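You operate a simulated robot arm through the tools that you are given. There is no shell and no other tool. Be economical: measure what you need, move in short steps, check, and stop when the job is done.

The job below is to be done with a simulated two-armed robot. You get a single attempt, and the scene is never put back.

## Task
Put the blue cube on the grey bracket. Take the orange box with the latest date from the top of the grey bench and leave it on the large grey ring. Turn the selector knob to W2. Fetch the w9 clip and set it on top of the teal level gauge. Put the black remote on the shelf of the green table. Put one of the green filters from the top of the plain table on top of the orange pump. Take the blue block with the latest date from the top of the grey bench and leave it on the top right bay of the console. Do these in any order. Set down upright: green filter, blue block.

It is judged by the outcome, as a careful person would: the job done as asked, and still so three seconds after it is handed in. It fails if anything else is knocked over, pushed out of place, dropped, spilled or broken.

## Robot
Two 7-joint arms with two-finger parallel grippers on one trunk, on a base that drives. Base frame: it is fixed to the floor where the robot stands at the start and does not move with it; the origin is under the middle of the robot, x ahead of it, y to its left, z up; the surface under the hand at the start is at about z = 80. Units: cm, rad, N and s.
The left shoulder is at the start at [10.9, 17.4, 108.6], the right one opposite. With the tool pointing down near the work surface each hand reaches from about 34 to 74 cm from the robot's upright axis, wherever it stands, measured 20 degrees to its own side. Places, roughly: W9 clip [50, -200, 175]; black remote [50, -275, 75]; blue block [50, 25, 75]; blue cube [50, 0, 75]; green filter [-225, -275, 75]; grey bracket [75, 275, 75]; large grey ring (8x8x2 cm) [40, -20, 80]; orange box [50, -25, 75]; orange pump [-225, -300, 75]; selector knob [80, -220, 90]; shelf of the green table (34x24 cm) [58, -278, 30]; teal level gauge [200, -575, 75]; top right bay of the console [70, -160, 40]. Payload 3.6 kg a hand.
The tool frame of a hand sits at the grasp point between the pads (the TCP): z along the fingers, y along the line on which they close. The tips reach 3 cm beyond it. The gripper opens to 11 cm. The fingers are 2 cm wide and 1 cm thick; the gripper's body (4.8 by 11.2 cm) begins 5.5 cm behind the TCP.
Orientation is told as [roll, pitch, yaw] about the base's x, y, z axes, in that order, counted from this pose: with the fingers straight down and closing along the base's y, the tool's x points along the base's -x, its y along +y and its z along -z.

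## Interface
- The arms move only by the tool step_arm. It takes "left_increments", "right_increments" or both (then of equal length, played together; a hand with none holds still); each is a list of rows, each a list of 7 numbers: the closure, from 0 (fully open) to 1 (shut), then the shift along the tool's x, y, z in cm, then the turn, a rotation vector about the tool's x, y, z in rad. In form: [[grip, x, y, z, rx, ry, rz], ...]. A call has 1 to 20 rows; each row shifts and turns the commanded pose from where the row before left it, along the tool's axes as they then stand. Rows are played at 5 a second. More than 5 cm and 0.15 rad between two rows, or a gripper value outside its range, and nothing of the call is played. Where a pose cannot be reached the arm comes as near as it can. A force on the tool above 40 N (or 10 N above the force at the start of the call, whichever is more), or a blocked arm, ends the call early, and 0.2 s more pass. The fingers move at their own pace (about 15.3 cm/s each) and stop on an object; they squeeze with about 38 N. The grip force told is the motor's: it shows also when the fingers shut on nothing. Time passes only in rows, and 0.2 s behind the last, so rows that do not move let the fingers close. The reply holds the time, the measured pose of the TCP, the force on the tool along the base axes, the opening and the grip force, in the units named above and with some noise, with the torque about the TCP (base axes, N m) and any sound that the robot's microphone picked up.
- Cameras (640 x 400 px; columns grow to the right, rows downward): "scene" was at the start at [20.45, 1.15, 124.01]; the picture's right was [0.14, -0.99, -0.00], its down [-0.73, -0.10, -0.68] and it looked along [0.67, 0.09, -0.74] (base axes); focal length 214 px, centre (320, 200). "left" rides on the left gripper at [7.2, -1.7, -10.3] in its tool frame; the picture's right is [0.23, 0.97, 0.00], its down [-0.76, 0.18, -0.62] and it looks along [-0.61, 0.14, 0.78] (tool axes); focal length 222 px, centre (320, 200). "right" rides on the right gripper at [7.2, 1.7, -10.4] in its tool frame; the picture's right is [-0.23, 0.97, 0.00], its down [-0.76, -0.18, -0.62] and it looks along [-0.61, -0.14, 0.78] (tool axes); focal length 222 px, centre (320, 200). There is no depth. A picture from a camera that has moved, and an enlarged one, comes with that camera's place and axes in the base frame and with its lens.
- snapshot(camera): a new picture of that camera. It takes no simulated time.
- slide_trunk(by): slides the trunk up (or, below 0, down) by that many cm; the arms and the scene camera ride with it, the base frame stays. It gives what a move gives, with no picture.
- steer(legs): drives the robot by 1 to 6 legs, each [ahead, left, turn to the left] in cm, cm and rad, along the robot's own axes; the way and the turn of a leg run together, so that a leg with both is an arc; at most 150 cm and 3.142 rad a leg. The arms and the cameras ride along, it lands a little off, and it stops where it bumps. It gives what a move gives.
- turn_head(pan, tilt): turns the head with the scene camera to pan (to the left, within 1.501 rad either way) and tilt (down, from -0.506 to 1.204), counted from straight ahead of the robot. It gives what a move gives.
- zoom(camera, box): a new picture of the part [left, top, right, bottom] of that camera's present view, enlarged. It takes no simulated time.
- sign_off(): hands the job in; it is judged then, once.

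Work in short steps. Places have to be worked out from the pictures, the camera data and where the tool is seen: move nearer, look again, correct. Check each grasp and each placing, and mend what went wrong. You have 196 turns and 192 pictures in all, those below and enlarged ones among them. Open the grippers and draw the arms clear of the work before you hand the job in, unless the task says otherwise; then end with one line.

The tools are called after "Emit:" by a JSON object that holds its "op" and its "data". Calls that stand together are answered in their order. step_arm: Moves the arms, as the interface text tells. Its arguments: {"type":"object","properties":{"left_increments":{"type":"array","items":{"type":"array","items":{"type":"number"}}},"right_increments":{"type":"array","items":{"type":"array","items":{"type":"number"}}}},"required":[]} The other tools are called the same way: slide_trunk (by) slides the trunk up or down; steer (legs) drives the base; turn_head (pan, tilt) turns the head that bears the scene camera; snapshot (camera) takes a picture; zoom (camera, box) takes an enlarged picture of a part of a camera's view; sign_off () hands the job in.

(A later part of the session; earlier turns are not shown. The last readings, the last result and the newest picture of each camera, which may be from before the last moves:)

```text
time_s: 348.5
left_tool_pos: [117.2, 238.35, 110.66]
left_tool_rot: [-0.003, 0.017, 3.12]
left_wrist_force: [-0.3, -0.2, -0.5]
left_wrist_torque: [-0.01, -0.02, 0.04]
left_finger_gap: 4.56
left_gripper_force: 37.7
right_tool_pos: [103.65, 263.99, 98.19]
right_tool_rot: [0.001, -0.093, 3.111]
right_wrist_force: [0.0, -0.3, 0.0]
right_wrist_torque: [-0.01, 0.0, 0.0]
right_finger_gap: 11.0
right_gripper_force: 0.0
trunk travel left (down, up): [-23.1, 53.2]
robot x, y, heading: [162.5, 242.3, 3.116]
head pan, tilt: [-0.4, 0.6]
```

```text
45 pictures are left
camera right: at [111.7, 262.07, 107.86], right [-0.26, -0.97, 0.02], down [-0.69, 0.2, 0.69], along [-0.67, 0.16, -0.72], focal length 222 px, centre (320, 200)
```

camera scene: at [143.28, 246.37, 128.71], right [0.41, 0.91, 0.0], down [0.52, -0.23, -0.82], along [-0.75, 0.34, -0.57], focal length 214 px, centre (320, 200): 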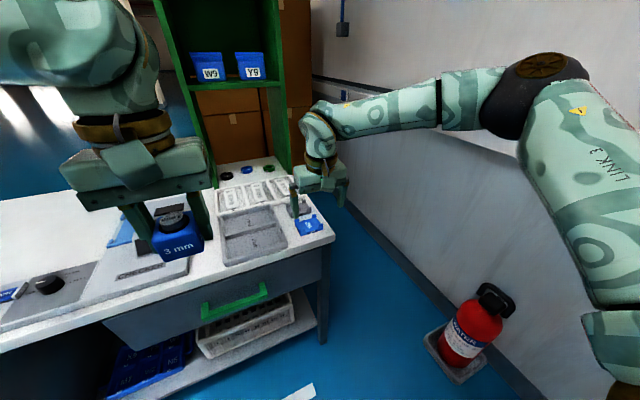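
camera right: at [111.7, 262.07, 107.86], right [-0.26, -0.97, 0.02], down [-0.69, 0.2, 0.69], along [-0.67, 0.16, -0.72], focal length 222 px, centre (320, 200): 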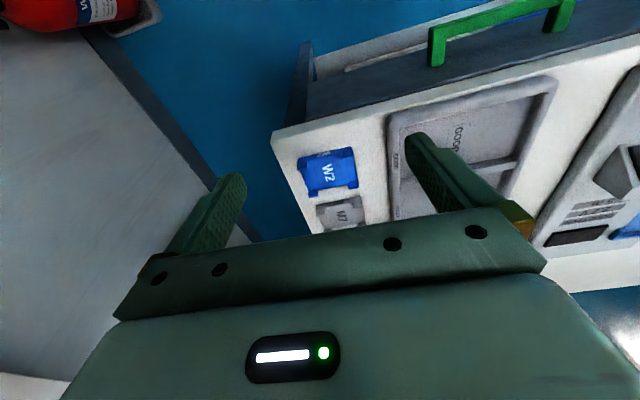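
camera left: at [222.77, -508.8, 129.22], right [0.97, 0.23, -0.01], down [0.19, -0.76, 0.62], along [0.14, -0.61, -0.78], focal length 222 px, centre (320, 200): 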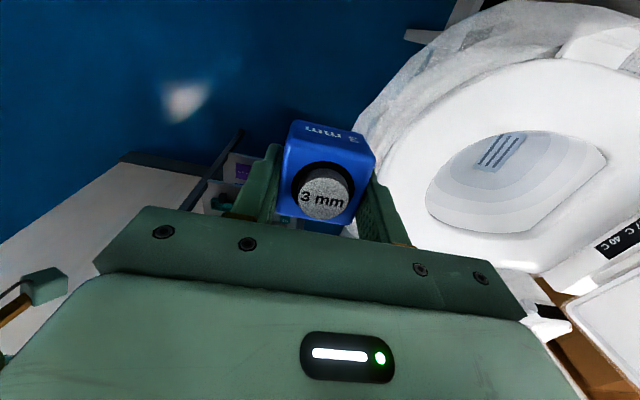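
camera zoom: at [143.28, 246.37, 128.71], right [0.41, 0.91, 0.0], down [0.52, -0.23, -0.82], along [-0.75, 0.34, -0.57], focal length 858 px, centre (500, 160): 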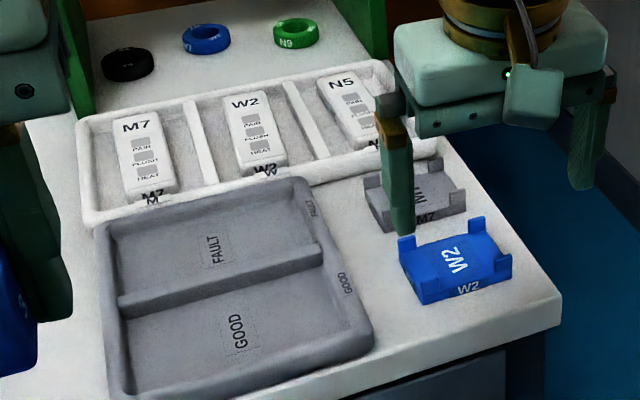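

Grey bracket (M7) centre ≈[85, 265], plate ≈81–82 high. Retract the right hand a bit, then position the base so the left hand is over it.

Emit:
{"op": "step_arm", "data": {"right_increments": [[0, 4, 0, -3, 0, 0, 0], [0, 4, 0, -2, 0, 0.09, 0], [0, 4, 3, 0, 0, 0, 0], [0, 0, 0, 0, 0, 0, 0]]}}

Emit:
{"op": "steer", "data": {"legs": [[0, 0, 0.025], [0, -28, 0], [20, 0, 0]]}}

Emit:
{"op": "turn_head", "data": {"pan": 0.1, "tilt": 0.7}}

Emit:
{"op": "snapshot", "data": {"camera": "scene"}}

Emit:
{"op": "snapshot", "data": {"camera": "left"}}

```text
time_s: 349.5
left_tool_pos: [117.19, 238.49, 110.66]
left_tool_rot: [-0.003, 0.02, 3.122]
left_wrist_force: [0.6, -0.2, -2.0]
left_wrist_torque: [-0.02, -0.01, 0.02]
left_finger_gap: 4.56
left_gripper_force: 38.1
right_tool_pos: [115.97, 260.62, 102.46]
right_tool_rot: [0.0, -0.002, 3.11]
right_wrist_force: [0.3, -0.2, -0.9]
right_wrist_torque: [0.01, -0.06, 0.01]
right_finger_gap: 11.01
right_gripper_force: 0.1
trunk travel left (down, up): [-23.1, 53.2]
robot x, y, heading: [162.35, 242.46, 3.117]
head pan, tilt: [-0.4, 0.6]
```

```text
time_s: 351.1
left_tool_pos: [115.75, 247.62, 110.48]
left_tool_rot: [-0.001, 0.021, 2.985]
left_wrist_force: [0.1, 1.2, -0.7]
left_wrist_torque: [-0.02, 0.02, 0.0]
left_finger_gap: 4.56
left_gripper_force: 37.7
right_tool_pos: [117.59, 269.69, 102.54]
right_tool_rot: [0.001, -0.005, 2.975]
right_wrist_force: [0.1, 0.9, -0.4]
right_wrist_torque: [0.0, 0.03, 0.02]
right_finger_gap: 10.98
right_gripper_force: 0.0
trunk travel left (down, up): [-23.1, 53.2]
robot x, y, heading: [161.1, 245.21, 2.977]
head pan, tilt: [-0.4, 0.6]
stopped in leg 2: the robot was blocked; the commanded pose is now the measured one
```

```text
time_s: 352.1
left_tool_pos: [115.66, 247.25, 110.53]
left_tool_rot: [-0.005, 0.021, 2.986]
left_wrist_force: [0.6, 0.2, -1.2]
left_wrist_torque: [0.01, -0.01, -0.05]
left_finger_gap: 4.57
left_gripper_force: 37.8
right_tool_pos: [117.56, 269.4, 102.55]
right_tool_rot: [0.001, -0.005, 2.975]
right_wrist_force: [0.6, 0.1, 0.0]
right_wrist_torque: [0.01, 0.04, -0.02]
right_finger_gap: 11.03
right_gripper_force: 0.1
trunk travel left (down, up): [-23.1, 53.2]
robot x, y, heading: [161.01, 244.75, 2.984]
head pan, tilt: [0.099, 0.7]
```

```text
44 pictures are left
camera scene: at [141.63, 247.51, 127.85], right [0.06, 1.0, 0.0], down [0.64, -0.04, -0.76], along [-0.76, 0.05, -0.64], focal length 214 px, centre (320, 200)
```

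scene: 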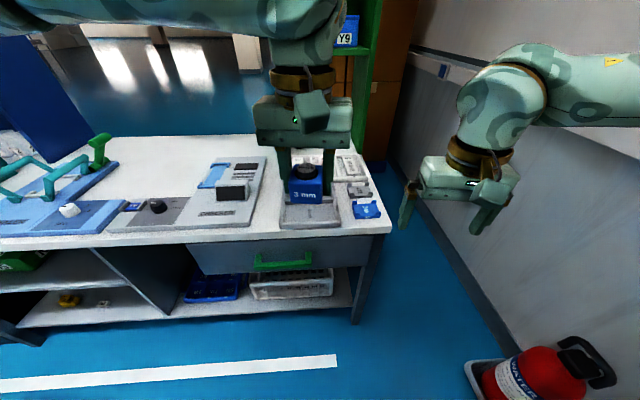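

```text
43 pictures are left
camera left: at [123.03, 247.8, 121.09], right [0.07, -1.0, 0.0], down [-0.79, -0.06, 0.61], along [-0.61, -0.05, -0.79], focal length 222 px, centre (320, 200)
```

left: 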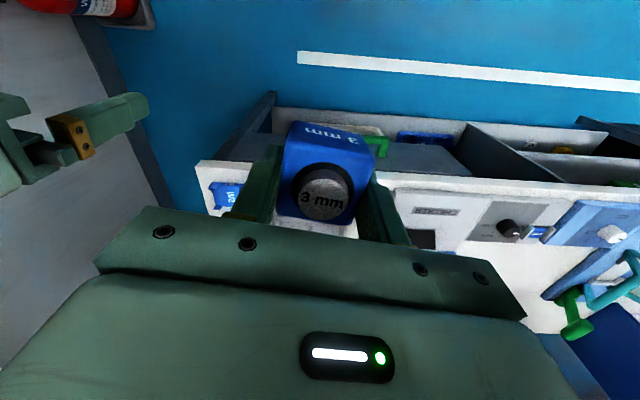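

The strafe was blocked, probably by my right elbow. Look to the right to see.

Emit:
{"op": "turn_head", "data": {"pan": -1.4, "tilt": 0.35}}

Emit:
{"op": "snapshot", "data": {"camera": "scene"}}

```text
time_s: 353.7
left_tool_pos: [115.73, 247.18, 110.53]
left_tool_rot: [-0.004, 0.02, 2.987]
left_wrist_force: [-0.2, 0.5, -1.4]
left_wrist_torque: [0.03, -0.03, -0.03]
left_finger_gap: 4.55
left_gripper_force: 37.5
right_tool_pos: [117.46, 269.44, 102.53]
right_tool_rot: [0.001, -0.003, 2.976]
right_wrist_force: [-1.3, -0.5, 0.8]
right_wrist_torque: [0.01, -0.03, -0.01]
right_finger_gap: 11.03
right_gripper_force: 0.1
trunk travel left (down, up): [-23.1, 53.2]
robot x, y, heading: [161.02, 245.06, 2.981]
head pan, tilt: [-1.4, 0.351]
```

```text
42 pictures are left
camera scene: at [150.01, 256.29, 130.99], right [1.0, 0.01, 0.0], down [0.0, -0.34, -0.94], along [-0.01, 0.94, -0.34], focal length 214 px, centre (320, 200)
```

scene: 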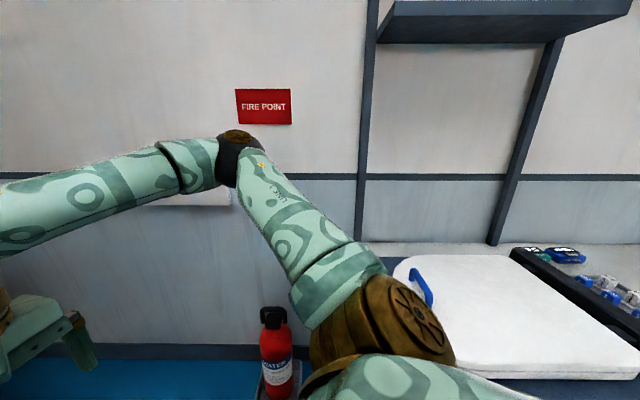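

A lids table stands just right-behind me; the base touched it. I'll move away left, straighten, go ahead 27 cm, then right.

Emit:
{"op": "steer", "data": {"legs": [[0, 6, 0], [0, 0, 0.16], [27, 0, 0], [0, -31, 0]]}}

Emit:
{"op": "turn_head", "data": {"pan": -0.1, "tilt": 0.75}}

Emit:
{"op": "snapshot", "data": {"camera": "scene"}}

Emit:
{"op": "snapshot", "data": {"camera": "left"}}

```text
time_s: 358.5
left_tool_pos: [88.04, 265.45, 110.62]
left_tool_rot: [-0.003, 0.02, -3.141]
left_wrist_force: [0.2, -0.2, -2.3]
left_wrist_torque: [-0.01, 0.02, 0.03]
left_finger_gap: 4.56
left_gripper_force: 37.8
right_tool_pos: [86.42, 287.68, 102.49]
right_tool_rot: [0.0, -0.004, 3.132]
right_wrist_force: [-0.2, -0.1, -0.3]
right_wrist_torque: [-0.01, 0.0, 0.02]
right_finger_gap: 11.0
right_gripper_force: 0.1
trunk travel left (down, up): [-23.1, 53.2]
robot x, y, heading: [133.49, 270.41, 3.142]
head pan, tilt: [-1.4, 0.351]
```

```text
time_s: 359.9
left_tool_pos: [88.1, 265.4, 110.54]
left_tool_rot: [-0.003, 0.019, -3.14]
left_wrist_force: [0.2, -0.4, -1.2]
left_wrist_torque: [-0.04, -0.02, 0.0]
left_finger_gap: 4.55
left_gripper_force: 37.9
right_tool_pos: [86.45, 287.65, 102.56]
right_tool_rot: [-0.001, -0.003, 3.131]
right_wrist_force: [0.2, -0.4, 0.1]
right_wrist_torque: [-0.02, 0.01, 0.03]
right_finger_gap: 11.02
right_gripper_force: 0.0
trunk travel left (down, up): [-23.1, 53.2]
robot x, y, heading: [133.25, 270.27, 3.138]
head pan, tilt: [-0.099, 0.75]
```

```text
41 pictures are left
camera scene: at [113.95, 271.34, 127.43], right [0.1, 0.99, 0.0], down [0.68, -0.07, -0.73], along [-0.73, 0.08, -0.68], focal length 214 px, centre (320, 200)
```

scene: 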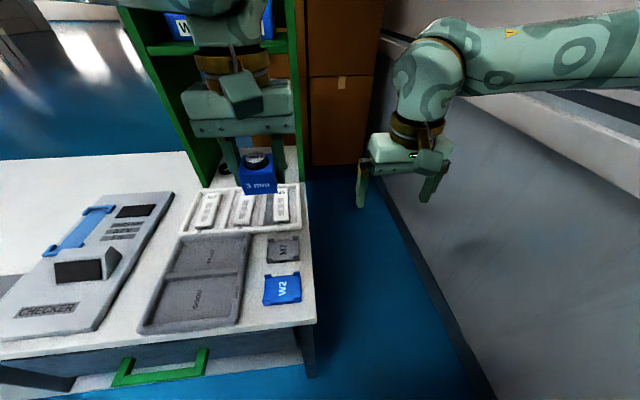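

```text
40 pictures are left
camera left: at [95.31, 267.05, 121.09], right [0.23, -0.97, 0.0], down [-0.77, -0.18, 0.61], along [-0.59, -0.14, -0.79], focal length 222 px, centre (320, 200)
```

left: 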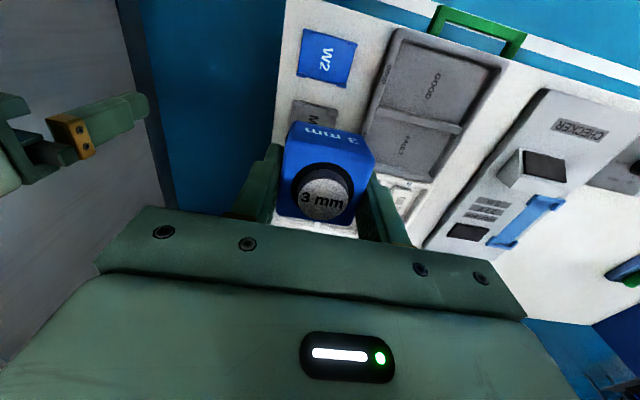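

Zoom on the brackets from the scene camera and the left camera.

Emit:
{"op": "zoom", "data": {"camera": "scene", "box": [220, 130, 330, 310]}}

Emit:
{"op": "zoom", "data": {"camera": "left", "box": [270, 10, 390, 150]}}

```text
2.22 times, centred on (275, 220) of scene
camera zoom: at [113.95, 271.34, 127.43], right [0.1, 0.99, 0.0], down [0.68, -0.07, -0.73], along [-0.73, 0.08, -0.68], focal length 477 px, centre (420, 156)
```

zoom: 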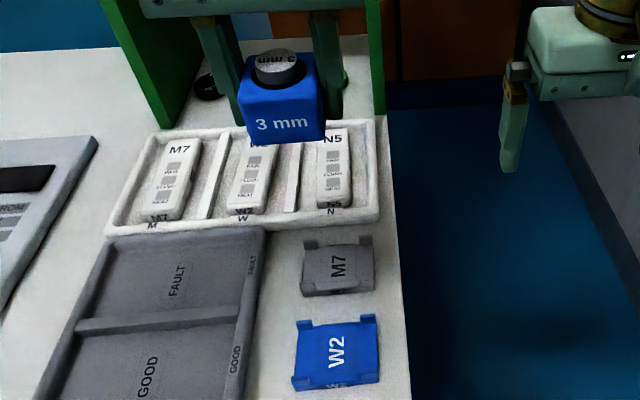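

```text
2.86 times, centred on (330, 80) of left
camera zoom: at [95.31, 267.05, 121.09], right [0.23, -0.97, 0.0], down [-0.77, -0.18, 0.61], along [-0.59, -0.14, -0.79], focal length 635 px, centre (291, 543)
```

zoom: 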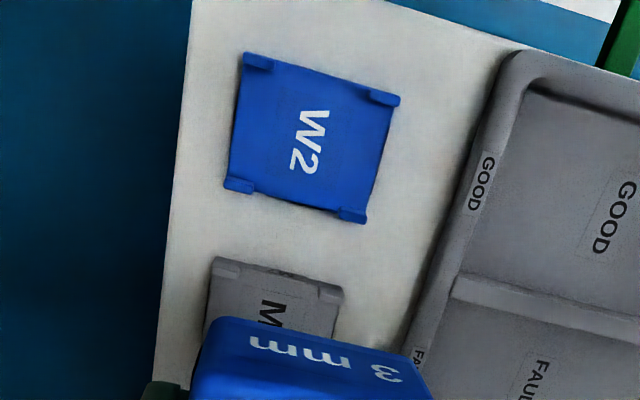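

Grey bracket centre ≈[81.7, 265.4], 7×7.6 cm. Move left hand forward 6.4, level it, descend to z≈89.

Emit:
{"op": "step_arm", "data": {"left_increments": [[1, -3.2, 0, 0, 0, -0.019, 0], [1, -3.2, 0, 0, 0, 0, 0], [1, 0, 0, 4.5, 0, 0, 0], [1, 0, 0, 4.5, 0, 0, 0], [1, 0, 0, 4.5, 0, 0, 0], [1, 0, 0, 4.5, 0, 0, 0], [1, 0, 0, 3.5, 0, 0, 0], [1, 0, 0, 0, 0, 0, 0]]}}

Emit:
{"op": "zoom", "data": {"camera": "scene", "box": [220, 150, 340, 290]}}

Emit:
{"op": "snapshot", "data": {"camera": "left"}}

```text
time_s: 361.8
left_tool_pos: [81.75, 265.68, 88.84]
left_tool_rot: [-0.004, 0.001, -3.14]
left_wrist_force: [0.3, -0.4, -1.5]
left_wrist_torque: [-0.01, -0.02, 0.02]
left_finger_gap: 4.55
left_gripper_force: 37.9
right_tool_pos: [86.4, 287.68, 102.5]
right_tool_rot: [0.0, -0.004, 3.132]
right_wrist_force: [0.2, -0.3, 0.1]
right_wrist_torque: [-0.02, 0.0, 0.03]
right_finger_gap: 11.03
right_gripper_force: 0.1
trunk travel left (down, up): [-23.1, 53.2]
robot x, y, heading: [133.23, 270.37, 3.136]
head pan, tilt: [-0.099, 0.75]
```

```text
2.86 times, centred on (280, 220) of scene
camera zoom: at [113.98, 271.34, 127.43], right [0.1, 0.99, 0.0], down [0.68, -0.07, -0.73], along [-0.73, 0.08, -0.68], focal length 613 px, centre (434, 143)
```

zoom: 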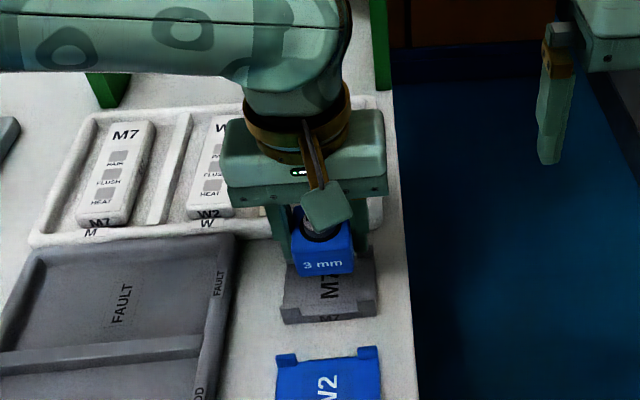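

```text
36 pictures are left
camera left: at [89.11, 267.25, 99.29], right [0.23, -0.97, 0.0], down [-0.76, -0.18, 0.62], along [-0.61, -0.14, -0.78], focal length 222 px, centre (320, 200)
```

left: 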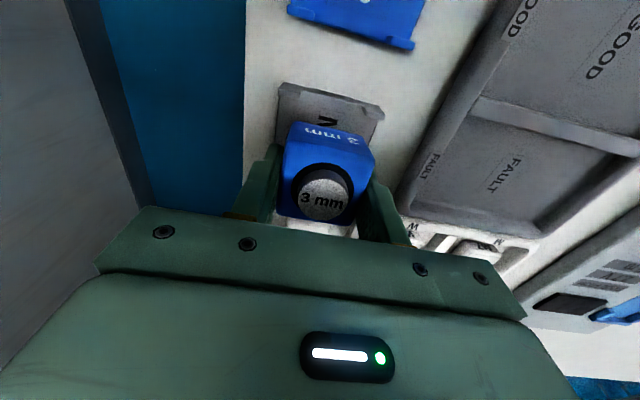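

Aligned. Descend gently to contact.

Emit:
{"op": "step_arm", "data": {"left_increments": [[1, 0, -0.2, 2.0, 0, 0, 0], [1, 0, 0, 1.0, 0, 0, 0], [1, 0, 0, 0.4, 0, 0, 0], [1, 0, 0, 0, 0, 0, 0]]}}

```text
time_s: 362.8
left_tool_pos: [81.71, 265.72, 85.46]
left_tool_rot: [-0.003, 0.0, -3.139]
left_wrist_force: [-0.2, -0.7, -1.1]
left_wrist_torque: [-0.02, -0.02, 0.0]
left_finger_gap: 4.58
left_gripper_force: 38.2
right_tool_pos: [86.48, 287.54, 102.5]
right_tool_rot: [0.0, -0.004, 3.131]
right_wrist_force: [0.4, -0.6, -0.5]
right_wrist_torque: [0.0, -0.04, 0.0]
right_finger_gap: 10.98
right_gripper_force: 0.0
trunk travel left (down, up): [-23.1, 53.2]
robot x, y, heading: [133.4, 270.0, 3.133]
head pan, tilt: [-0.099, 0.75]
```

Emit:
{"op": "step_arm", "data": {"left_increments": [[1, 0, 0, 0.4, 0, 0, 0], [1, 0, 0, 0.3, 0, 0, 0], [1, 0, 0, 0, 0, 0, 0]]}}

```text
time_s: 363.6
left_tool_pos: [81.64, 265.74, 84.9]
left_tool_rot: [-0.002, 0.002, -3.14]
left_wrist_force: [-0.4, 0.3, -0.6]
left_wrist_torque: [0.02, 0.02, 0.01]
left_finger_gap: 4.56
left_gripper_force: 38.1
right_tool_pos: [86.49, 287.68, 102.54]
right_tool_rot: [0.001, -0.002, 3.132]
right_wrist_force: [-0.7, 0.9, -0.3]
right_wrist_torque: [-0.01, -0.02, 0.02]
right_finger_gap: 11.0
right_gripper_force: 0.0
trunk travel left (down, up): [-23.1, 53.2]
robot x, y, heading: [133.12, 270.11, 3.138]
head pan, tilt: [-0.099, 0.75]
```

Still free; continue in 0.3 cm steps.

Emit:
{"op": "step_arm", "data": {"left_increments": [[1, 0, 0, 0.3, 0, 0, 0], [1, 0, 0, 0.3, 0, 0, 0], [1, 0, 0, 0, 0, 0, 0]]}}

Emit:
{"op": "zoom", "data": {"camera": "scene", "box": [260, 190, 330, 290]}}

```text
time_s: 364.4
left_tool_pos: [81.69, 265.72, 84.37]
left_tool_rot: [-0.005, 0.0, -3.14]
left_wrist_force: [-2.2, -0.7, 8.9]
left_wrist_torque: [-0.13, -0.21, -0.04]
left_finger_gap: 4.52
left_gripper_force: 37.5
right_tool_pos: [86.5, 287.63, 102.49]
right_tool_rot: [0.0, -0.004, 3.132]
right_wrist_force: [0.1, 0.5, -0.6]
right_wrist_torque: [-0.01, 0.02, 0.0]
right_finger_gap: 11.01
right_gripper_force: 0.0
trunk travel left (down, up): [-23.1, 53.2]
robot x, y, heading: [133.3, 270.17, 3.135]
head pan, tilt: [-0.099, 0.75]
```

```text
4.00 times, centred on (295, 240) of scene
camera zoom: at [114.02, 271.34, 127.45], right [0.1, 0.99, 0.0], down [0.68, -0.07, -0.73], along [-0.73, 0.08, -0.68], focal length 858 px, centre (420, 40)
```

zoom: 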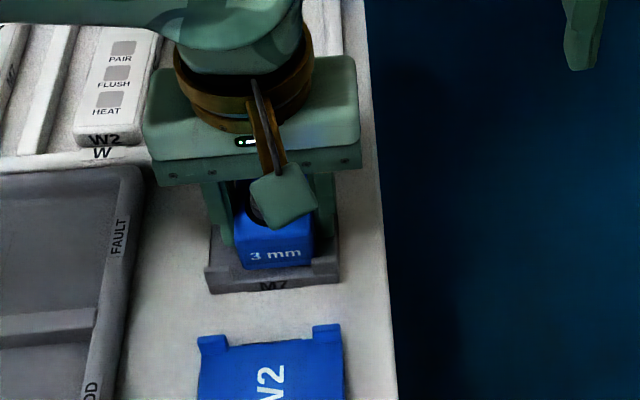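

Contact; cube is centred on the bracket. Open and lift clear.

Emit:
{"op": "step_arm", "data": {"left_increments": [[0.4, 0, 0, 0, 0, 0, 0], [0.4, 0, 0, 0, 0, 0, 0], [0.4, 0, 0, -3, 0, 0, 0], [0.4, 0, 0, -4, 0, 0, 0], [0.4, 0, 0, -4.5, 0, 0, 0], [0.4, 0, 0, -4.5, 0, 0, 0], [0.4, 3, 0, -4.5, 0, 0, 0], [0, 4, 0, 0, 0, 0, 0]]}}

Emit:
{"op": "zoom", "data": {"camera": "scene", "box": [220, 180, 340, 290]}}

```text
refused: row 7 steps farther than a row can; nothing moved
```

```text
3.64 times, centred on (280, 235) of scene
camera zoom: at [114.02, 271.34, 127.45], right [0.1, 0.99, 0.0], down [0.68, -0.07, -0.73], along [-0.73, 0.08, -0.68], focal length 780 px, centre (466, 73)
```

zoom: 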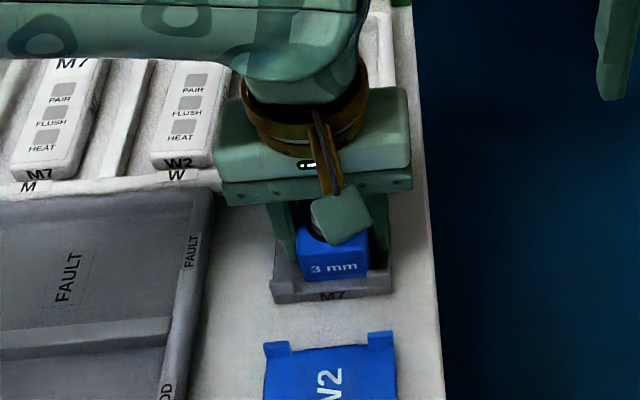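

One row was too long; redo.

Emit:
{"op": "step_arm", "data": {"left_increments": [[0.4, 0, 0, 0, 0, 0, 0], [0.4, 0, 0, 0, 0, 0, 0], [0.4, 0, 0, -3, 0, 0, 0], [0.4, 0, 0, -4, 0, 0, 0], [0.4, 0, 0, -4.5, 0, 0, 0], [0.4, 0, 0, -4.5, 0, 0, 0], [0.4, 3, 0, -3, 0, 0, 0], [0, 4, 0, 0, 0, 0, 0]]}}

Emit:
{"op": "zoom", "data": {"camera": "scene", "box": [220, 180, 340, 290]}}

```text
time_s: 366.1
left_tool_pos: [88.84, 265.57, 103.43]
left_tool_rot: [-0.003, 0.001, -3.139]
left_wrist_force: [1.3, 0.6, 0.3]
left_wrist_torque: [0.01, 0.0, -0.02]
left_finger_gap: 11.02
left_gripper_force: 0.1
right_tool_pos: [86.47, 287.54, 102.43]
right_tool_rot: [0.0, -0.002, 3.133]
right_wrist_force: [-0.2, -0.3, -0.4]
right_wrist_torque: [0.01, 0.0, -0.01]
right_finger_gap: 10.99
right_gripper_force: 0.2
trunk travel left (down, up): [-23.1, 53.2]
robot x, y, heading: [133.24, 270.54, 3.137]
head pan, tilt: [-0.099, 0.75]
```

```text
3.64 times, centred on (280, 235) of scene
camera zoom: at [114.01, 271.34, 127.44], right [0.1, 0.99, 0.0], down [0.68, -0.07, -0.73], along [-0.73, 0.08, -0.68], focal length 780 px, centre (466, 73)
```

zoom: 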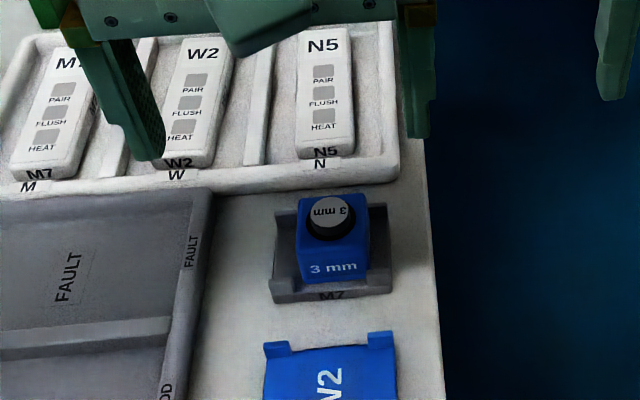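

Cube done. Now the remote: strafe back south along the aisle to y≈−265 facing −x, and look at the green table.

Emit:
{"op": "steer", "data": {"legs": [[0, 60, 0], [-30, 0, 0], [0, 150, 0], [0, 150, 0], [0, 150, 0], [0, 25, 0]]}}

Emit:
{"op": "turn_head", "data": {"pan": 0.15, "tilt": 0.65}}

Emit:
{"op": "snapshot", "data": {"camera": "scene"}}

```text
time_s: 393.8
left_tool_pos: [117.32, -271.27, 103.28]
left_tool_rot: [-0.007, 0.0, -3.137]
left_wrist_force: [0.1, 0.0, 0.1]
left_wrist_torque: [0.05, -0.03, 0.03]
left_finger_gap: 10.99
left_gripper_force: 0.0
right_tool_pos: [115.11, -249.19, 102.57]
right_tool_rot: [-0.001, -0.004, 3.133]
right_wrist_force: [0.3, 0.2, -0.2]
right_wrist_torque: [0.03, -0.01, 0.0]
right_finger_gap: 11.02
right_gripper_force: 0.0
trunk travel left (down, up): [-23.1, 53.2]
robot x, y, heading: [162.0, -266.43, 3.143]
head pan, tilt: [-0.099, 0.75]
```

```text
time_s: 394.5
left_tool_pos: [117.2, -271.12, 103.2]
left_tool_rot: [-0.002, 0.001, -3.138]
left_wrist_force: [-0.1, 0.4, 0.2]
left_wrist_torque: [-0.01, 0.03, -0.02]
left_finger_gap: 11.0
left_gripper_force: 0.0
right_tool_pos: [115.11, -249.16, 102.42]
right_tool_rot: [0.0, -0.003, 3.132]
right_wrist_force: [-0.6, 1.2, 0.5]
right_wrist_torque: [-0.01, 0.04, 0.04]
right_finger_gap: 11.0
right_gripper_force: 0.2
trunk travel left (down, up): [-23.1, 53.2]
robot x, y, heading: [161.81, -266.19, 3.139]
head pan, tilt: [0.15, 0.649]
```

```text
32 pictures are left
camera scene: at [142.25, -267.43, 128.28], right [-0.15, 0.99, 0.0], down [0.6, 0.09, -0.8], along [-0.79, -0.12, -0.61], focal length 214 px, centre (320, 200)
```

scene: 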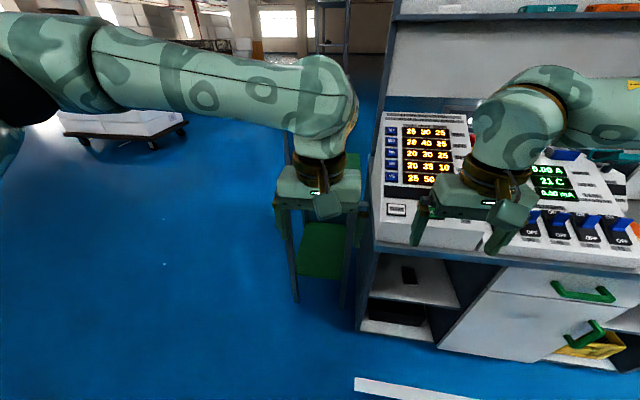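

The green table spans x≲79, y −293…−258. I move ahead 25 cm with the right hand raised a little, and look down with the left wrist camera.

Emit:
{"op": "step_arm", "data": {"right_increments": [[0, 3, -2, 0, 0, 0, 0], [0, 3, -2, 0, 0, 0, 0], [0, 0, -2, 0, 0, 0, 0]]}}

Emit:
{"op": "steer", "data": {"legs": [[24, 0, 0]]}}

Emit:
{"op": "snapshot", "data": {"camera": "left"}}

```text
time_s: 395.3
left_tool_pos: [117.34, -271.2, 103.31]
left_tool_rot: [-0.002, 0.001, -3.139]
left_wrist_force: [-0.2, 0.1, 0.2]
left_wrist_torque: [-0.02, 0.02, 0.02]
left_finger_gap: 11.0
left_gripper_force: 0.0
right_tool_pos: [121.08, -243.05, 102.53]
right_tool_rot: [0.001, -0.004, 3.133]
right_wrist_force: [0.0, 0.3, 0.7]
right_wrist_torque: [-0.05, 0.03, 0.0]
right_finger_gap: 11.0
right_gripper_force: 0.0
trunk travel left (down, up): [-23.1, 53.2]
robot x, y, heading: [161.86, -266.08, 3.141]
head pan, tilt: [0.15, 0.649]
```

```text
time_s: 397.1
left_tool_pos: [92.86, -270.87, 103.25]
left_tool_rot: [-0.002, 0.001, -3.141]
left_wrist_force: [-0.2, -0.6, -0.5]
left_wrist_torque: [-0.01, -0.05, 0.01]
left_finger_gap: 11.0
left_gripper_force: 0.0
right_tool_pos: [96.73, -242.99, 102.44]
right_tool_rot: [-0.002, -0.001, 3.132]
right_wrist_force: [-1.0, 0.1, -0.2]
right_wrist_torque: [-0.01, -0.03, 0.0]
right_finger_gap: 11.0
right_gripper_force: 0.0
trunk travel left (down, up): [-23.1, 53.2]
robot x, y, heading: [137.47, -266.23, 3.135]
head pan, tilt: [0.15, 0.649]
```

```text
31 pictures are left
camera left: at [100.3, -269.27, 113.7], right [0.23, -0.97, 0.0], down [-0.76, -0.18, 0.62], along [-0.61, -0.14, -0.78], focal length 222 px, centre (320, 200)
```

left: 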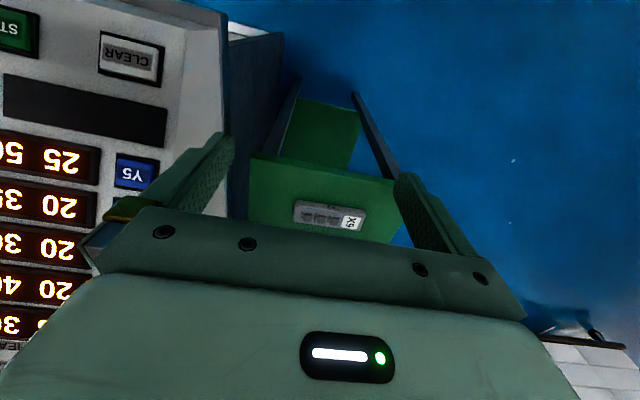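

The remotes lie lengthwise along y, so I'll approach from the table's south side facing +y (fits gripping across and sliding onto the shelf). Drive around there.

Emit:
{"op": "steer", "data": {"legs": [[-24, 0, 0], [0, 88, 0], [0, 0, -1.565], [0, 87, 0]]}}

Emit:
{"op": "turn_head", "data": {"pan": 0.0, "tilt": 0.7}}

Emit:
{"op": "snapshot", "data": {"camera": "scene"}}

```text
time_s: 411.1
left_tool_pos: [69.06, -309.08, 103.29]
left_tool_rot: [-0.003, 0.002, 1.571]
left_wrist_force: [-0.5, 0.7, 0.0]
left_wrist_torque: [-0.01, 0.0, -0.01]
left_finger_gap: 11.01
left_gripper_force: 0.1
right_tool_pos: [97.1, -313.02, 102.47]
right_tool_rot: [-0.002, -0.004, 1.558]
right_wrist_force: [-0.8, 0.2, -0.1]
right_wrist_torque: [0.0, -0.01, -0.04]
right_finger_gap: 11.0
right_gripper_force: 0.1
trunk travel left (down, up): [-23.1, 53.2]
robot x, y, heading: [73.74, -353.44, 1.563]
head pan, tilt: [0.15, 0.649]
```

```text
time_s: 411.8
left_tool_pos: [69.15, -309.12, 103.38]
left_tool_rot: [-0.003, 0.001, 1.571]
left_wrist_force: [-0.3, -0.3, -0.7]
left_wrist_torque: [0.01, 0.02, -0.02]
left_finger_gap: 11.0
left_gripper_force: 0.1
right_tool_pos: [97.12, -313.02, 102.47]
right_tool_rot: [-0.001, -0.004, 1.56]
right_wrist_force: [-0.1, -0.2, -0.7]
right_wrist_torque: [-0.01, 0.0, 0.0]
right_finger_gap: 11.01
right_gripper_force: 0.1
trunk travel left (down, up): [-23.1, 53.2]
robot x, y, heading: [74.35, -353.71, 1.563]
head pan, tilt: [0.0, 0.7]
```

```text
30 pictures are left
camera scene: at [74.1, -334.01, 127.85], right [1.0, -0.01, 0.0], down [0.0, -0.64, -0.76], along [0.0, 0.76, -0.64], focal length 214 px, centre (320, 200)
```

scene: 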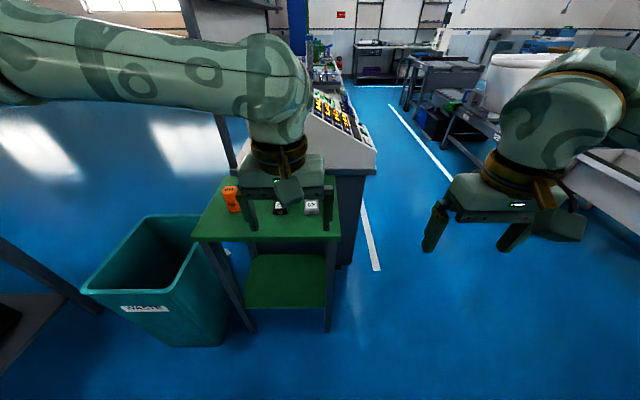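

Take the left wrist view to locate the black remote.

Emit:
{"op": "snapshot", "data": {"camera": "left"}}

```text
29 pictures are left
camera left: at [70.98, -316.38, 113.73], right [-0.97, -0.23, 0.0], down [-0.18, 0.76, 0.62], along [-0.14, 0.61, -0.78], focal length 222 px, centre (320, 200)
```

left: 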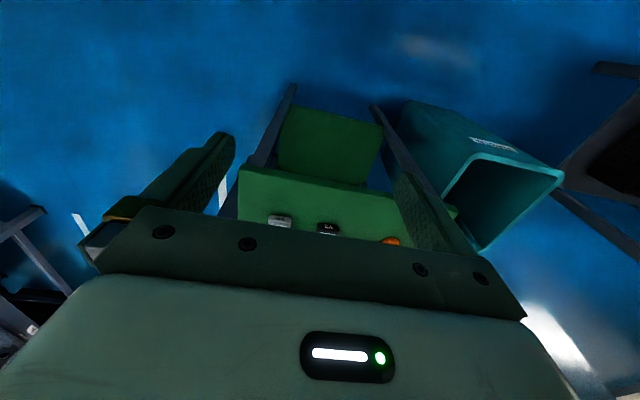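

Black remote: near end [62,−284.4], axis yawed ≈+0.19, centre ≈[61,−278]. Drive ahead 14, tilt the left hand 0.75, yaw it, and go to a pre-grasp.

Emit:
{"op": "steer", "data": {"legs": [[14, 0, 0]]}}

Emit:
{"op": "step_arm", "data": {"left_increments": [[0.3, 0, 0, 0, 0, -0.15, 0], [0.3, 0, 0, 0, 0, -0.15, 0], [0.3, 0, 0, 0, 0, -0.15, 0], [0.3, 0, 0, 0, 0, -0.15, 0], [0.3, 0, 0, 0, 0, -0.15, 0], [0.3, -1.37, 1.62, 3.4, 0, 0, 0], [0.3, -1.37, 1.62, 3.4, 0, 0, 0], [0.3, -1.37, 1.62, 3.4, 0, 0, 0], [0.3, -1.37, 1.62, 3.4, 0, 0, 0], [0.3, -1.37, 1.62, 3.4, 0, 0, 0], [0.3, 0, 0, 0, -0.063, 0, -0.068], [0.3, 0, 0, 0, -0.063, 0, -0.068], [0.3, 0, 0, 0, 0, 0, 0]]}}

Emit:
{"op": "snapshot", "data": {"camera": "left"}}

Emit:
{"op": "snapshot", "data": {"camera": "scene"}}

```text
time_s: 413.2
left_tool_pos: [69.3, -295.07, 103.21]
left_tool_rot: [-0.005, 0.002, 1.569]
left_wrist_force: [0.1, 0.6, -0.5]
left_wrist_torque: [-0.02, -0.01, -0.02]
left_finger_gap: 11.0
left_gripper_force: 0.0
right_tool_pos: [97.31, -298.82, 102.46]
right_tool_rot: [0.0, -0.002, 1.556]
right_wrist_force: [-0.8, -0.5, -0.4]
right_wrist_torque: [-0.03, 0.02, 0.04]
right_finger_gap: 10.99
right_gripper_force: 0.1
trunk travel left (down, up): [-23.1, 53.2]
robot x, y, heading: [73.85, -339.76, 1.566]
head pan, tilt: [0.0, 0.7]
```

```text
time_s: 416.0
left_tool_pos: [61.18, -278.55, 95.55]
left_tool_rot: [-0.004, -0.748, 1.759]
left_wrist_force: [-0.3, -0.6, -0.3]
left_wrist_torque: [0.0, 0.02, 0.0]
left_finger_gap: 7.7
left_gripper_force: 0.1
right_tool_pos: [97.27, -298.97, 102.53]
right_tool_rot: [0.0, -0.005, 1.558]
right_wrist_force: [-0.3, -0.5, -0.6]
right_wrist_torque: [-0.03, 0.01, 0.0]
right_finger_gap: 11.0
right_gripper_force: 0.1
trunk travel left (down, up): [-23.1, 53.2]
robot x, y, heading: [73.75, -339.6, 1.561]
head pan, tilt: [0.0, 0.7]
```

```text
28 pictures are left
camera left: at [65.33, -290.29, 98.25], right [-0.93, -0.34, -0.16], down [-0.2, 0.1, 0.97], along [-0.32, 0.93, -0.16], focal length 222 px, centre (320, 200)
```

left: 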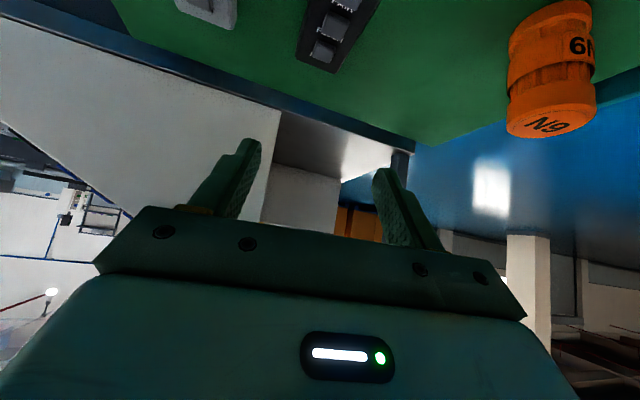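

```text
27 pictures are left
camera scene: at [74.22, -319.97, 127.86], right [1.0, -0.01, 0.0], down [0.0, -0.64, -0.76], along [0.01, 0.76, -0.64], focal length 214 px, centre (320, 200)
```

scene: 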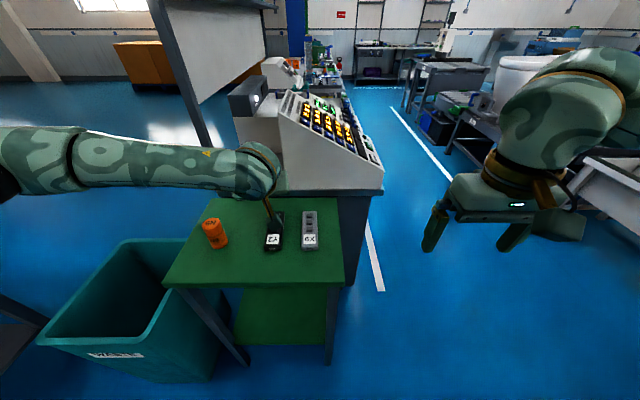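

Zoom the scene to refine the remote's position.

Emit:
{"op": "zoom", "data": {"camera": "scene", "box": [195, 180, 335, 280]}}

```text
4.00 times, centred on (265, 230) of scene
camera zoom: at [74.22, -319.97, 127.86], right [1.0, -0.01, 0.0], down [0.0, -0.64, -0.76], along [0.01, 0.76, -0.64], focal length 858 px, centre (540, 80)
```

zoom: 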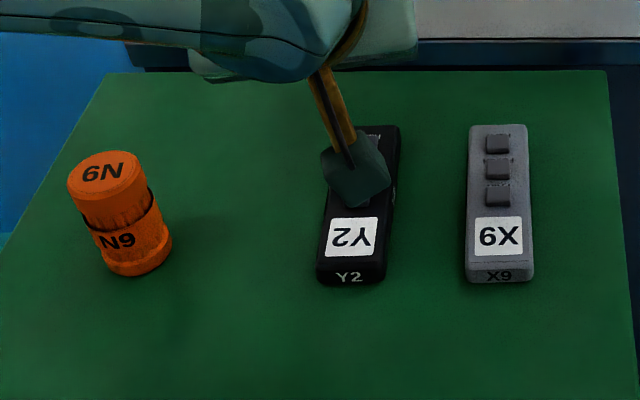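

The remote is actually aligned with y (centre [62.2,−277.8], 4.5 wide). Undo the yaw, shift 1 cm right and descend to z≈85.

Emit:
{"op": "step_arm", "data": {"left_increments": [[0.3, 0, 0, 0, 0.063, 0, 0.068], [0.3, 0, 0, 0, 0.063, 0, 0.068], [0.3, -0.3, -1.0, 0.4, 0, 0, 0], [0.3, 2.4, 0, 2.6, 0, 0, 0], [0.3, 2.4, 0, 2.6, 0, 0, 0], [0.3, 2.3, 0, 2.5, 0, 0, 0], [0.3, 0, 0, 0, 0, 0, 0]]}}

Emit:
{"op": "zoom", "data": {"camera": "scene", "box": [195, 180, 335, 280]}}

Emit:
{"op": "snapshot", "data": {"camera": "left"}}

```text
time_s: 417.6
left_tool_pos: [62.35, -277.94, 84.97]
left_tool_rot: [-0.004, -0.748, 1.574]
left_wrist_force: [-0.3, -0.5, -0.2]
left_wrist_torque: [-0.01, 0.0, 0.0]
left_finger_gap: 7.71
left_gripper_force: 0.0
right_tool_pos: [97.41, -298.98, 102.54]
right_tool_rot: [0.0, -0.004, 1.559]
right_wrist_force: [0.2, -0.8, -0.5]
right_wrist_torque: [0.02, 0.0, 0.04]
right_finger_gap: 11.0
right_gripper_force: 0.1
trunk travel left (down, up): [-23.1, 53.2]
robot x, y, heading: [73.72, -339.56, 1.567]
head pan, tilt: [0.0, 0.7]
```

```text
4.00 times, centred on (265, 230) of scene
camera zoom: at [74.23, -319.97, 127.86], right [1.0, -0.01, 0.0], down [-0.01, -0.64, -0.76], along [0.01, 0.76, -0.64], focal length 858 px, centre (540, 80)
```

zoom: 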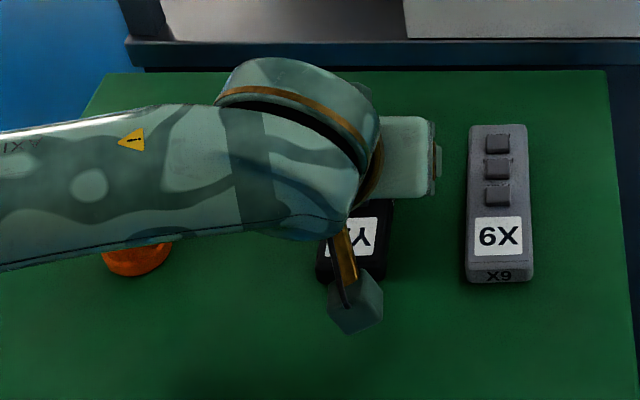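

```text
24 pictures are left
camera left: at [64.11, -290.26, 87.7], right [-0.97, -0.17, -0.16], down [-0.18, 0.13, 0.97], along [-0.14, 0.98, -0.16], focal length 222 px, centre (320, 200)
```

left: 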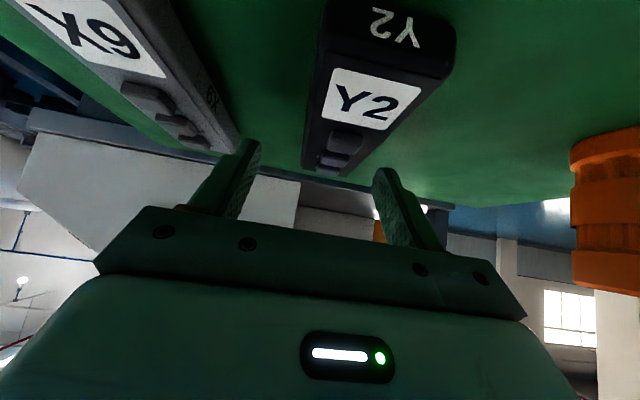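

Fingers straddle the remote; slight shift/yaw, then descend about 2 cm and close.

Emit:
{"op": "step_arm", "data": {"left_increments": [[0.3, 0, 0.5, 0, -0.054, 0, -0.058], [0.3, 0.7, 0, 0.75, 0, 0, 0], [0.3, 0.55, 0, 0.6, 0, 0, 0], [0.3, 0, 0, 0, 0, 0, 0], [0.8, 0, 0, 0, 0, 0, 0], [1, 0, 0, 0, 0, 0, 0], [1, 0, 0, 0, 0, 0, 0]]}}

Emit:
{"op": "snapshot", "data": {"camera": "left"}}

```text
time_s: 419.2
left_tool_pos: [61.85, -277.91, 83.19]
left_tool_rot: [-0.006, -0.748, 1.653]
left_wrist_force: [-0.2, 0.1, 0.8]
left_wrist_torque: [0.04, 0.05, -0.05]
left_finger_gap: 4.52
left_gripper_force: 38.2
right_tool_pos: [97.27, -298.96, 102.52]
right_tool_rot: [0.001, -0.003, 1.559]
right_wrist_force: [-0.5, 0.6, -0.1]
right_wrist_torque: [0.0, -0.05, -0.02]
right_finger_gap: 10.98
right_gripper_force: 0.1
trunk travel left (down, up): [-23.1, 53.2]
robot x, y, heading: [73.79, -339.55, 1.567]
head pan, tilt: [0.0, 0.7]
```

```text
23 pictures are left
camera left: at [64.65, -290.09, 85.83], right [-0.96, -0.24, -0.16], down [-0.19, 0.12, 0.97], along [-0.22, 0.96, -0.16], focal length 222 px, centre (320, 200)
```

left: 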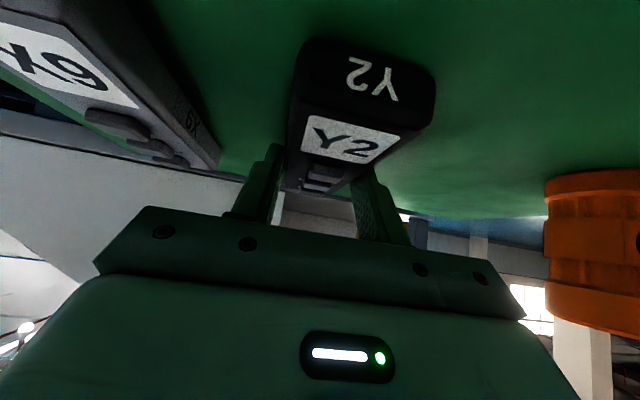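

Held (4.52 cm). Lift 12 cm, then back the base off 36 cm (and 4 right).

Emit:
{"op": "step_arm", "data": {"left_increments": [[1, -1.4, 0, -1.5, 0, 0, 0], [1, -2.7, 0, -2.9, 0, 0, 0], [1, -2.7, 0, -2.9, 0, 0, 0], [1, -1.4, 0, -1.5, 0.054, 0, 0.058], [1, 0, 0, 0, 0, 0, 0]]}}

Emit:
{"op": "steer", "data": {"legs": [[-36, 0, 0], [0, -4, 0]]}}

Emit:
{"op": "slide_trunk", "data": {"by": -23}}

Emit:
{"op": "step_arm", "data": {"left_increments": [[1, 2.7, 0, 2.9, 0, 0, 0], [1, 2.7, 0, 2.9, 0, 0, 0], [1, 2.7, 0, 2.9, 0, 0, 0], [1, 2.7, 0, 2.9, 0, 0, 0], [1, 2.7, 0, 2.9, 0, 0, 0], [1, 2.7, 0, 2.9, 0, 0, 0], [1, 0, 0, 0, 0, 0, 0]]}}

```text
time_s: 420.4
left_tool_pos: [61.77, -277.97, 95.11]
left_tool_rot: [-0.004, -0.748, 1.573]
left_wrist_force: [-1.1, 0.4, -0.5]
left_wrist_torque: [-0.01, -0.02, 0.03]
left_finger_gap: 4.52
left_gripper_force: 37.8
right_tool_pos: [97.26, -299.01, 102.49]
right_tool_rot: [0.001, -0.003, 1.558]
right_wrist_force: [-0.1, -0.2, 0.1]
right_wrist_torque: [0.0, -0.03, 0.02]
right_finger_gap: 10.98
right_gripper_force: 0.2
trunk travel left (down, up): [-23.1, 53.2]
robot x, y, heading: [73.64, -339.8, 1.566]
head pan, tilt: [0.0, 0.7]
```

```text
time_s: 423.1
left_tool_pos: [65.69, -313.62, 95.23]
left_tool_rot: [-0.002, -0.75, 1.571]
left_wrist_force: [0.3, -0.7, -0.7]
left_wrist_torque: [-0.01, 0.01, 0.04]
left_finger_gap: 4.52
left_gripper_force: 38.2
right_tool_pos: [101.27, -334.54, 102.48]
right_tool_rot: [0.003, -0.003, 1.556]
right_wrist_force: [0.5, -0.8, -0.7]
right_wrist_torque: [0.01, 0.04, 0.0]
right_finger_gap: 11.03
right_gripper_force: 0.1
trunk travel left (down, up): [-23.1, 53.2]
robot x, y, heading: [77.69, -375.36, 1.56]
head pan, tilt: [0.0, 0.7]
```

```text
time_s: 425.6
left_tool_pos: [65.45, -313.75, 72.17]
left_tool_rot: [-0.005, -0.75, 1.571]
left_wrist_force: [0.3, -0.4, -0.6]
left_wrist_torque: [-0.01, 0.02, 0.0]
left_finger_gap: 4.52
left_gripper_force: 37.9
right_tool_pos: [101.13, -333.42, 78.43]
right_tool_rot: [-0.003, 0.051, 1.556]
right_wrist_force: [0.9, 0.0, -0.1]
right_wrist_torque: [-0.02, 0.02, -0.01]
right_finger_gap: 10.99
right_gripper_force: 0.1
trunk travel left (down, up): [-0.1, 76.2]
robot x, y, heading: [77.35, -375.24, 1.564]
head pan, tilt: [0.0, 0.7]
```

```text
time_s: 427.2
left_tool_pos: [65.59, -313.57, 48.3]
left_tool_rot: [-0.003, -0.748, 1.572]
left_wrist_force: [-0.7, -0.3, -1.3]
left_wrist_torque: [-0.01, -0.01, 0.02]
left_finger_gap: 4.53
left_gripper_force: 37.9
right_tool_pos: [101.13, -333.45, 78.29]
right_tool_rot: [-0.002, 0.05, 1.556]
right_wrist_force: [-1.3, 0.3, 0.5]
right_wrist_torque: [0.0, 0.02, -0.02]
right_finger_gap: 11.01
right_gripper_force: 0.1
trunk travel left (down, up): [-0.1, 76.2]
robot x, y, heading: [77.84, -375.43, 1.563]
head pan, tilt: [0.0, 0.7]
```

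Continue down to z≈39 with 6 cm forward, then look.

Emit:
{"op": "step_arm", "data": {"left_increments": [[1, 0.6, 0, 3.6, 0, 0, 0], [1, 0.6, 0, 3.6, 0, 0, 0], [1, 0.6, 0, 3.6, 0, 0, 0], [1, 0, 0, 0, 0, 0, 0]]}}

Emit:
{"op": "turn_head", "data": {"pan": 0.2, "tilt": 0.75}}

Emit:
{"op": "snapshot", "data": {"camera": "scene"}}

Emit:
{"op": "snapshot", "data": {"camera": "left"}}

```text
time_s: 428.2
left_tool_pos: [65.7, -307.53, 39.2]
left_tool_rot: [-0.006, -0.747, 1.572]
left_wrist_force: [-0.6, 0.7, -1.4]
left_wrist_torque: [0.0, -0.01, 0.02]
left_finger_gap: 4.53
left_gripper_force: 37.6
right_tool_pos: [101.07, -333.44, 78.26]
right_tool_rot: [-0.002, 0.05, 1.558]
right_wrist_force: [-0.1, 0.5, 0.0]
right_wrist_torque: [-0.01, -0.02, -0.01]
right_finger_gap: 10.99
right_gripper_force: 0.1
trunk travel left (down, up): [-0.1, 76.2]
robot x, y, heading: [78.03, -375.45, 1.56]
head pan, tilt: [0.0, 0.7]
```

```text
time_s: 428.9
left_tool_pos: [65.68, -307.62, 39.3]
left_tool_rot: [-0.006, -0.748, 1.573]
left_wrist_force: [-0.3, 0.2, -1.2]
left_wrist_torque: [-0.01, -0.01, -0.01]
left_finger_gap: 4.48
left_gripper_force: 38.1
right_tool_pos: [101.23, -333.38, 78.32]
right_tool_rot: [-0.002, 0.051, 1.558]
right_wrist_force: [-0.3, -0.1, 0.8]
right_wrist_torque: [-0.02, 0.02, 0.01]
right_finger_gap: 10.99
right_gripper_force: 0.1
trunk travel left (down, up): [-0.1, 76.2]
robot x, y, heading: [77.89, -375.17, 1.56]
head pan, tilt: [0.201, 0.75]
```

```text
22 pictures are left
camera scene: at [76.44, -342.16, 102.86], right [0.98, 0.19, 0.0], down [0.13, -0.67, -0.73], along [-0.14, 0.72, -0.68], focal length 214 px, centre (320, 200)
```

scene: 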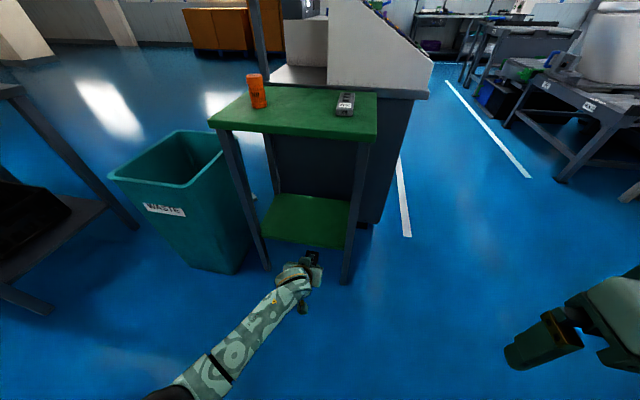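

```text
21 pictures are left
camera left: at [67.5, -319.94, 41.93], right [-0.97, -0.16, -0.16], down [-0.18, 0.13, 0.97], along [-0.14, 0.98, -0.16], focal length 222 px, centre (320, 200)
```

left: 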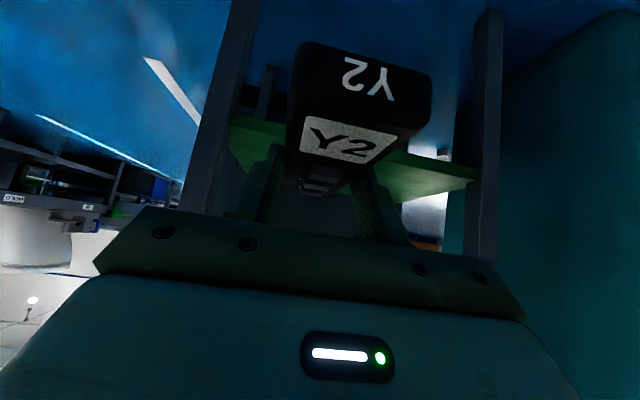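

Shelf top ≈z 30. Drive forward 28 cm to insert, then lower.

Emit:
{"op": "steer", "data": {"legs": [[28, 0, 0]]}}

Emit:
{"op": "step_arm", "data": {"left_increments": [[1, 1.4, 0, 1.5, 0, 0, 0], [1, 1.0, 0, 1.1, 0, 0, 0], [1, 0.7, 0, 0.7, 0, 0, 0], [1, 0, 0, 0, 0, 0, 0]]}}

Emit:
{"op": "snapshot", "data": {"camera": "left"}}

```text
time_s: 430.9
left_tool_pos: [65.52, -279.45, 39.17]
left_tool_rot: [-0.005, -0.745, 1.576]
left_wrist_force: [0.2, -0.1, -0.8]
left_wrist_torque: [-0.01, 0.01, 0.01]
left_finger_gap: 4.56
left_gripper_force: 38.4
right_tool_pos: [101.02, -305.17, 78.26]
right_tool_rot: [-0.003, 0.049, 1.562]
right_wrist_force: [0.3, 0.2, -0.5]
right_wrist_torque: [0.0, 0.0, 0.01]
right_finger_gap: 11.0
right_gripper_force: 0.0
trunk travel left (down, up): [-0.1, 76.2]
robot x, y, heading: [77.92, -346.97, 1.566]
head pan, tilt: [0.201, 0.75]
```

```text
time_s: 431.9
left_tool_pos: [65.64, -279.55, 34.69]
left_tool_rot: [-0.005, -0.746, 1.575]
left_wrist_force: [0.1, -0.2, -1.2]
left_wrist_torque: [-0.01, 0.0, 0.0]
left_finger_gap: 4.53
left_gripper_force: 37.6
right_tool_pos: [101.04, -305.25, 78.27]
right_tool_rot: [-0.003, 0.05, 1.562]
right_wrist_force: [-0.5, -0.5, 0.2]
right_wrist_torque: [-0.02, -0.01, -0.02]
right_finger_gap: 10.99
right_gripper_force: 0.1
trunk travel left (down, up): [-0.1, 76.2]
robot x, y, heading: [78.06, -347.24, 1.57]
head pan, tilt: [0.201, 0.75]
```

```text
20 pictures are left
camera left: at [67.44, -291.89, 37.39], right [-0.97, -0.17, -0.16], down [-0.18, 0.13, 0.97], along [-0.14, 0.98, -0.16], focal length 222 px, centre (320, 200)
```

left: 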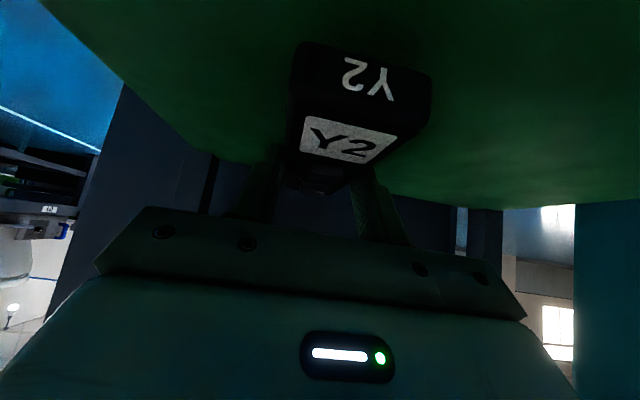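

Over the shelf; lower gently to contact.

Emit:
{"op": "step_arm", "data": {"left_increments": [[1, 0.4, 0, 0.45, 0, 0, 0], [1, 0.3, 0, 0.3, 0, 0, 0], [1, 0.2, 0, 0.2, 0, 0, 0], [1, 0, 0, 0, 0, 0, 0]]}}

```text
time_s: 432.9
left_tool_pos: [65.54, -279.54, 33.27]
left_tool_rot: [-0.005, -0.75, 1.577]
left_wrist_force: [0.7, 0.5, -0.8]
left_wrist_torque: [0.02, -0.02, 0.03]
left_finger_gap: 4.52
left_gripper_force: 37.7
right_tool_pos: [101.07, -305.23, 78.36]
right_tool_rot: [-0.001, 0.051, 1.563]
right_wrist_force: [-0.3, 0.2, -0.1]
right_wrist_torque: [0.01, 0.03, 0.0]
right_finger_gap: 11.0
right_gripper_force: 0.1
trunk travel left (down, up): [-0.1, 76.2]
robot x, y, heading: [78.16, -347.28, 1.567]
head pan, tilt: [0.201, 0.75]
```

Emit:
{"op": "step_arm", "data": {"left_increments": [[1, 0.2, 0, 0.25, 0, 0, 0], [1, 0.2, 0, 0.25, 0, 0, 0], [1, 0.2, 0, 0.2, 0, 0, 0], [1, 0, 0, 0, 0, 0, 0]]}}

```text
time_s: 433.9
left_tool_pos: [65.61, -279.32, 32.96]
left_tool_rot: [-0.008, -0.759, 1.578]
left_wrist_force: [-3.9, -5.0, 36.6]
left_wrist_torque: [0.22, 0.2, -0.08]
left_finger_gap: 4.53
left_gripper_force: 37.8
right_tool_pos: [100.95, -305.49, 78.48]
right_tool_rot: [-0.001, 0.047, 1.561]
right_wrist_force: [0.2, 0.1, 0.5]
right_wrist_torque: [0.01, 0.0, -0.03]
right_finger_gap: 11.02
right_gripper_force: 0.0
trunk travel left (down, up): [-0.1, 76.2]
robot x, y, heading: [77.84, -347.23, 1.572]
head pan, tilt: [0.201, 0.75]
```

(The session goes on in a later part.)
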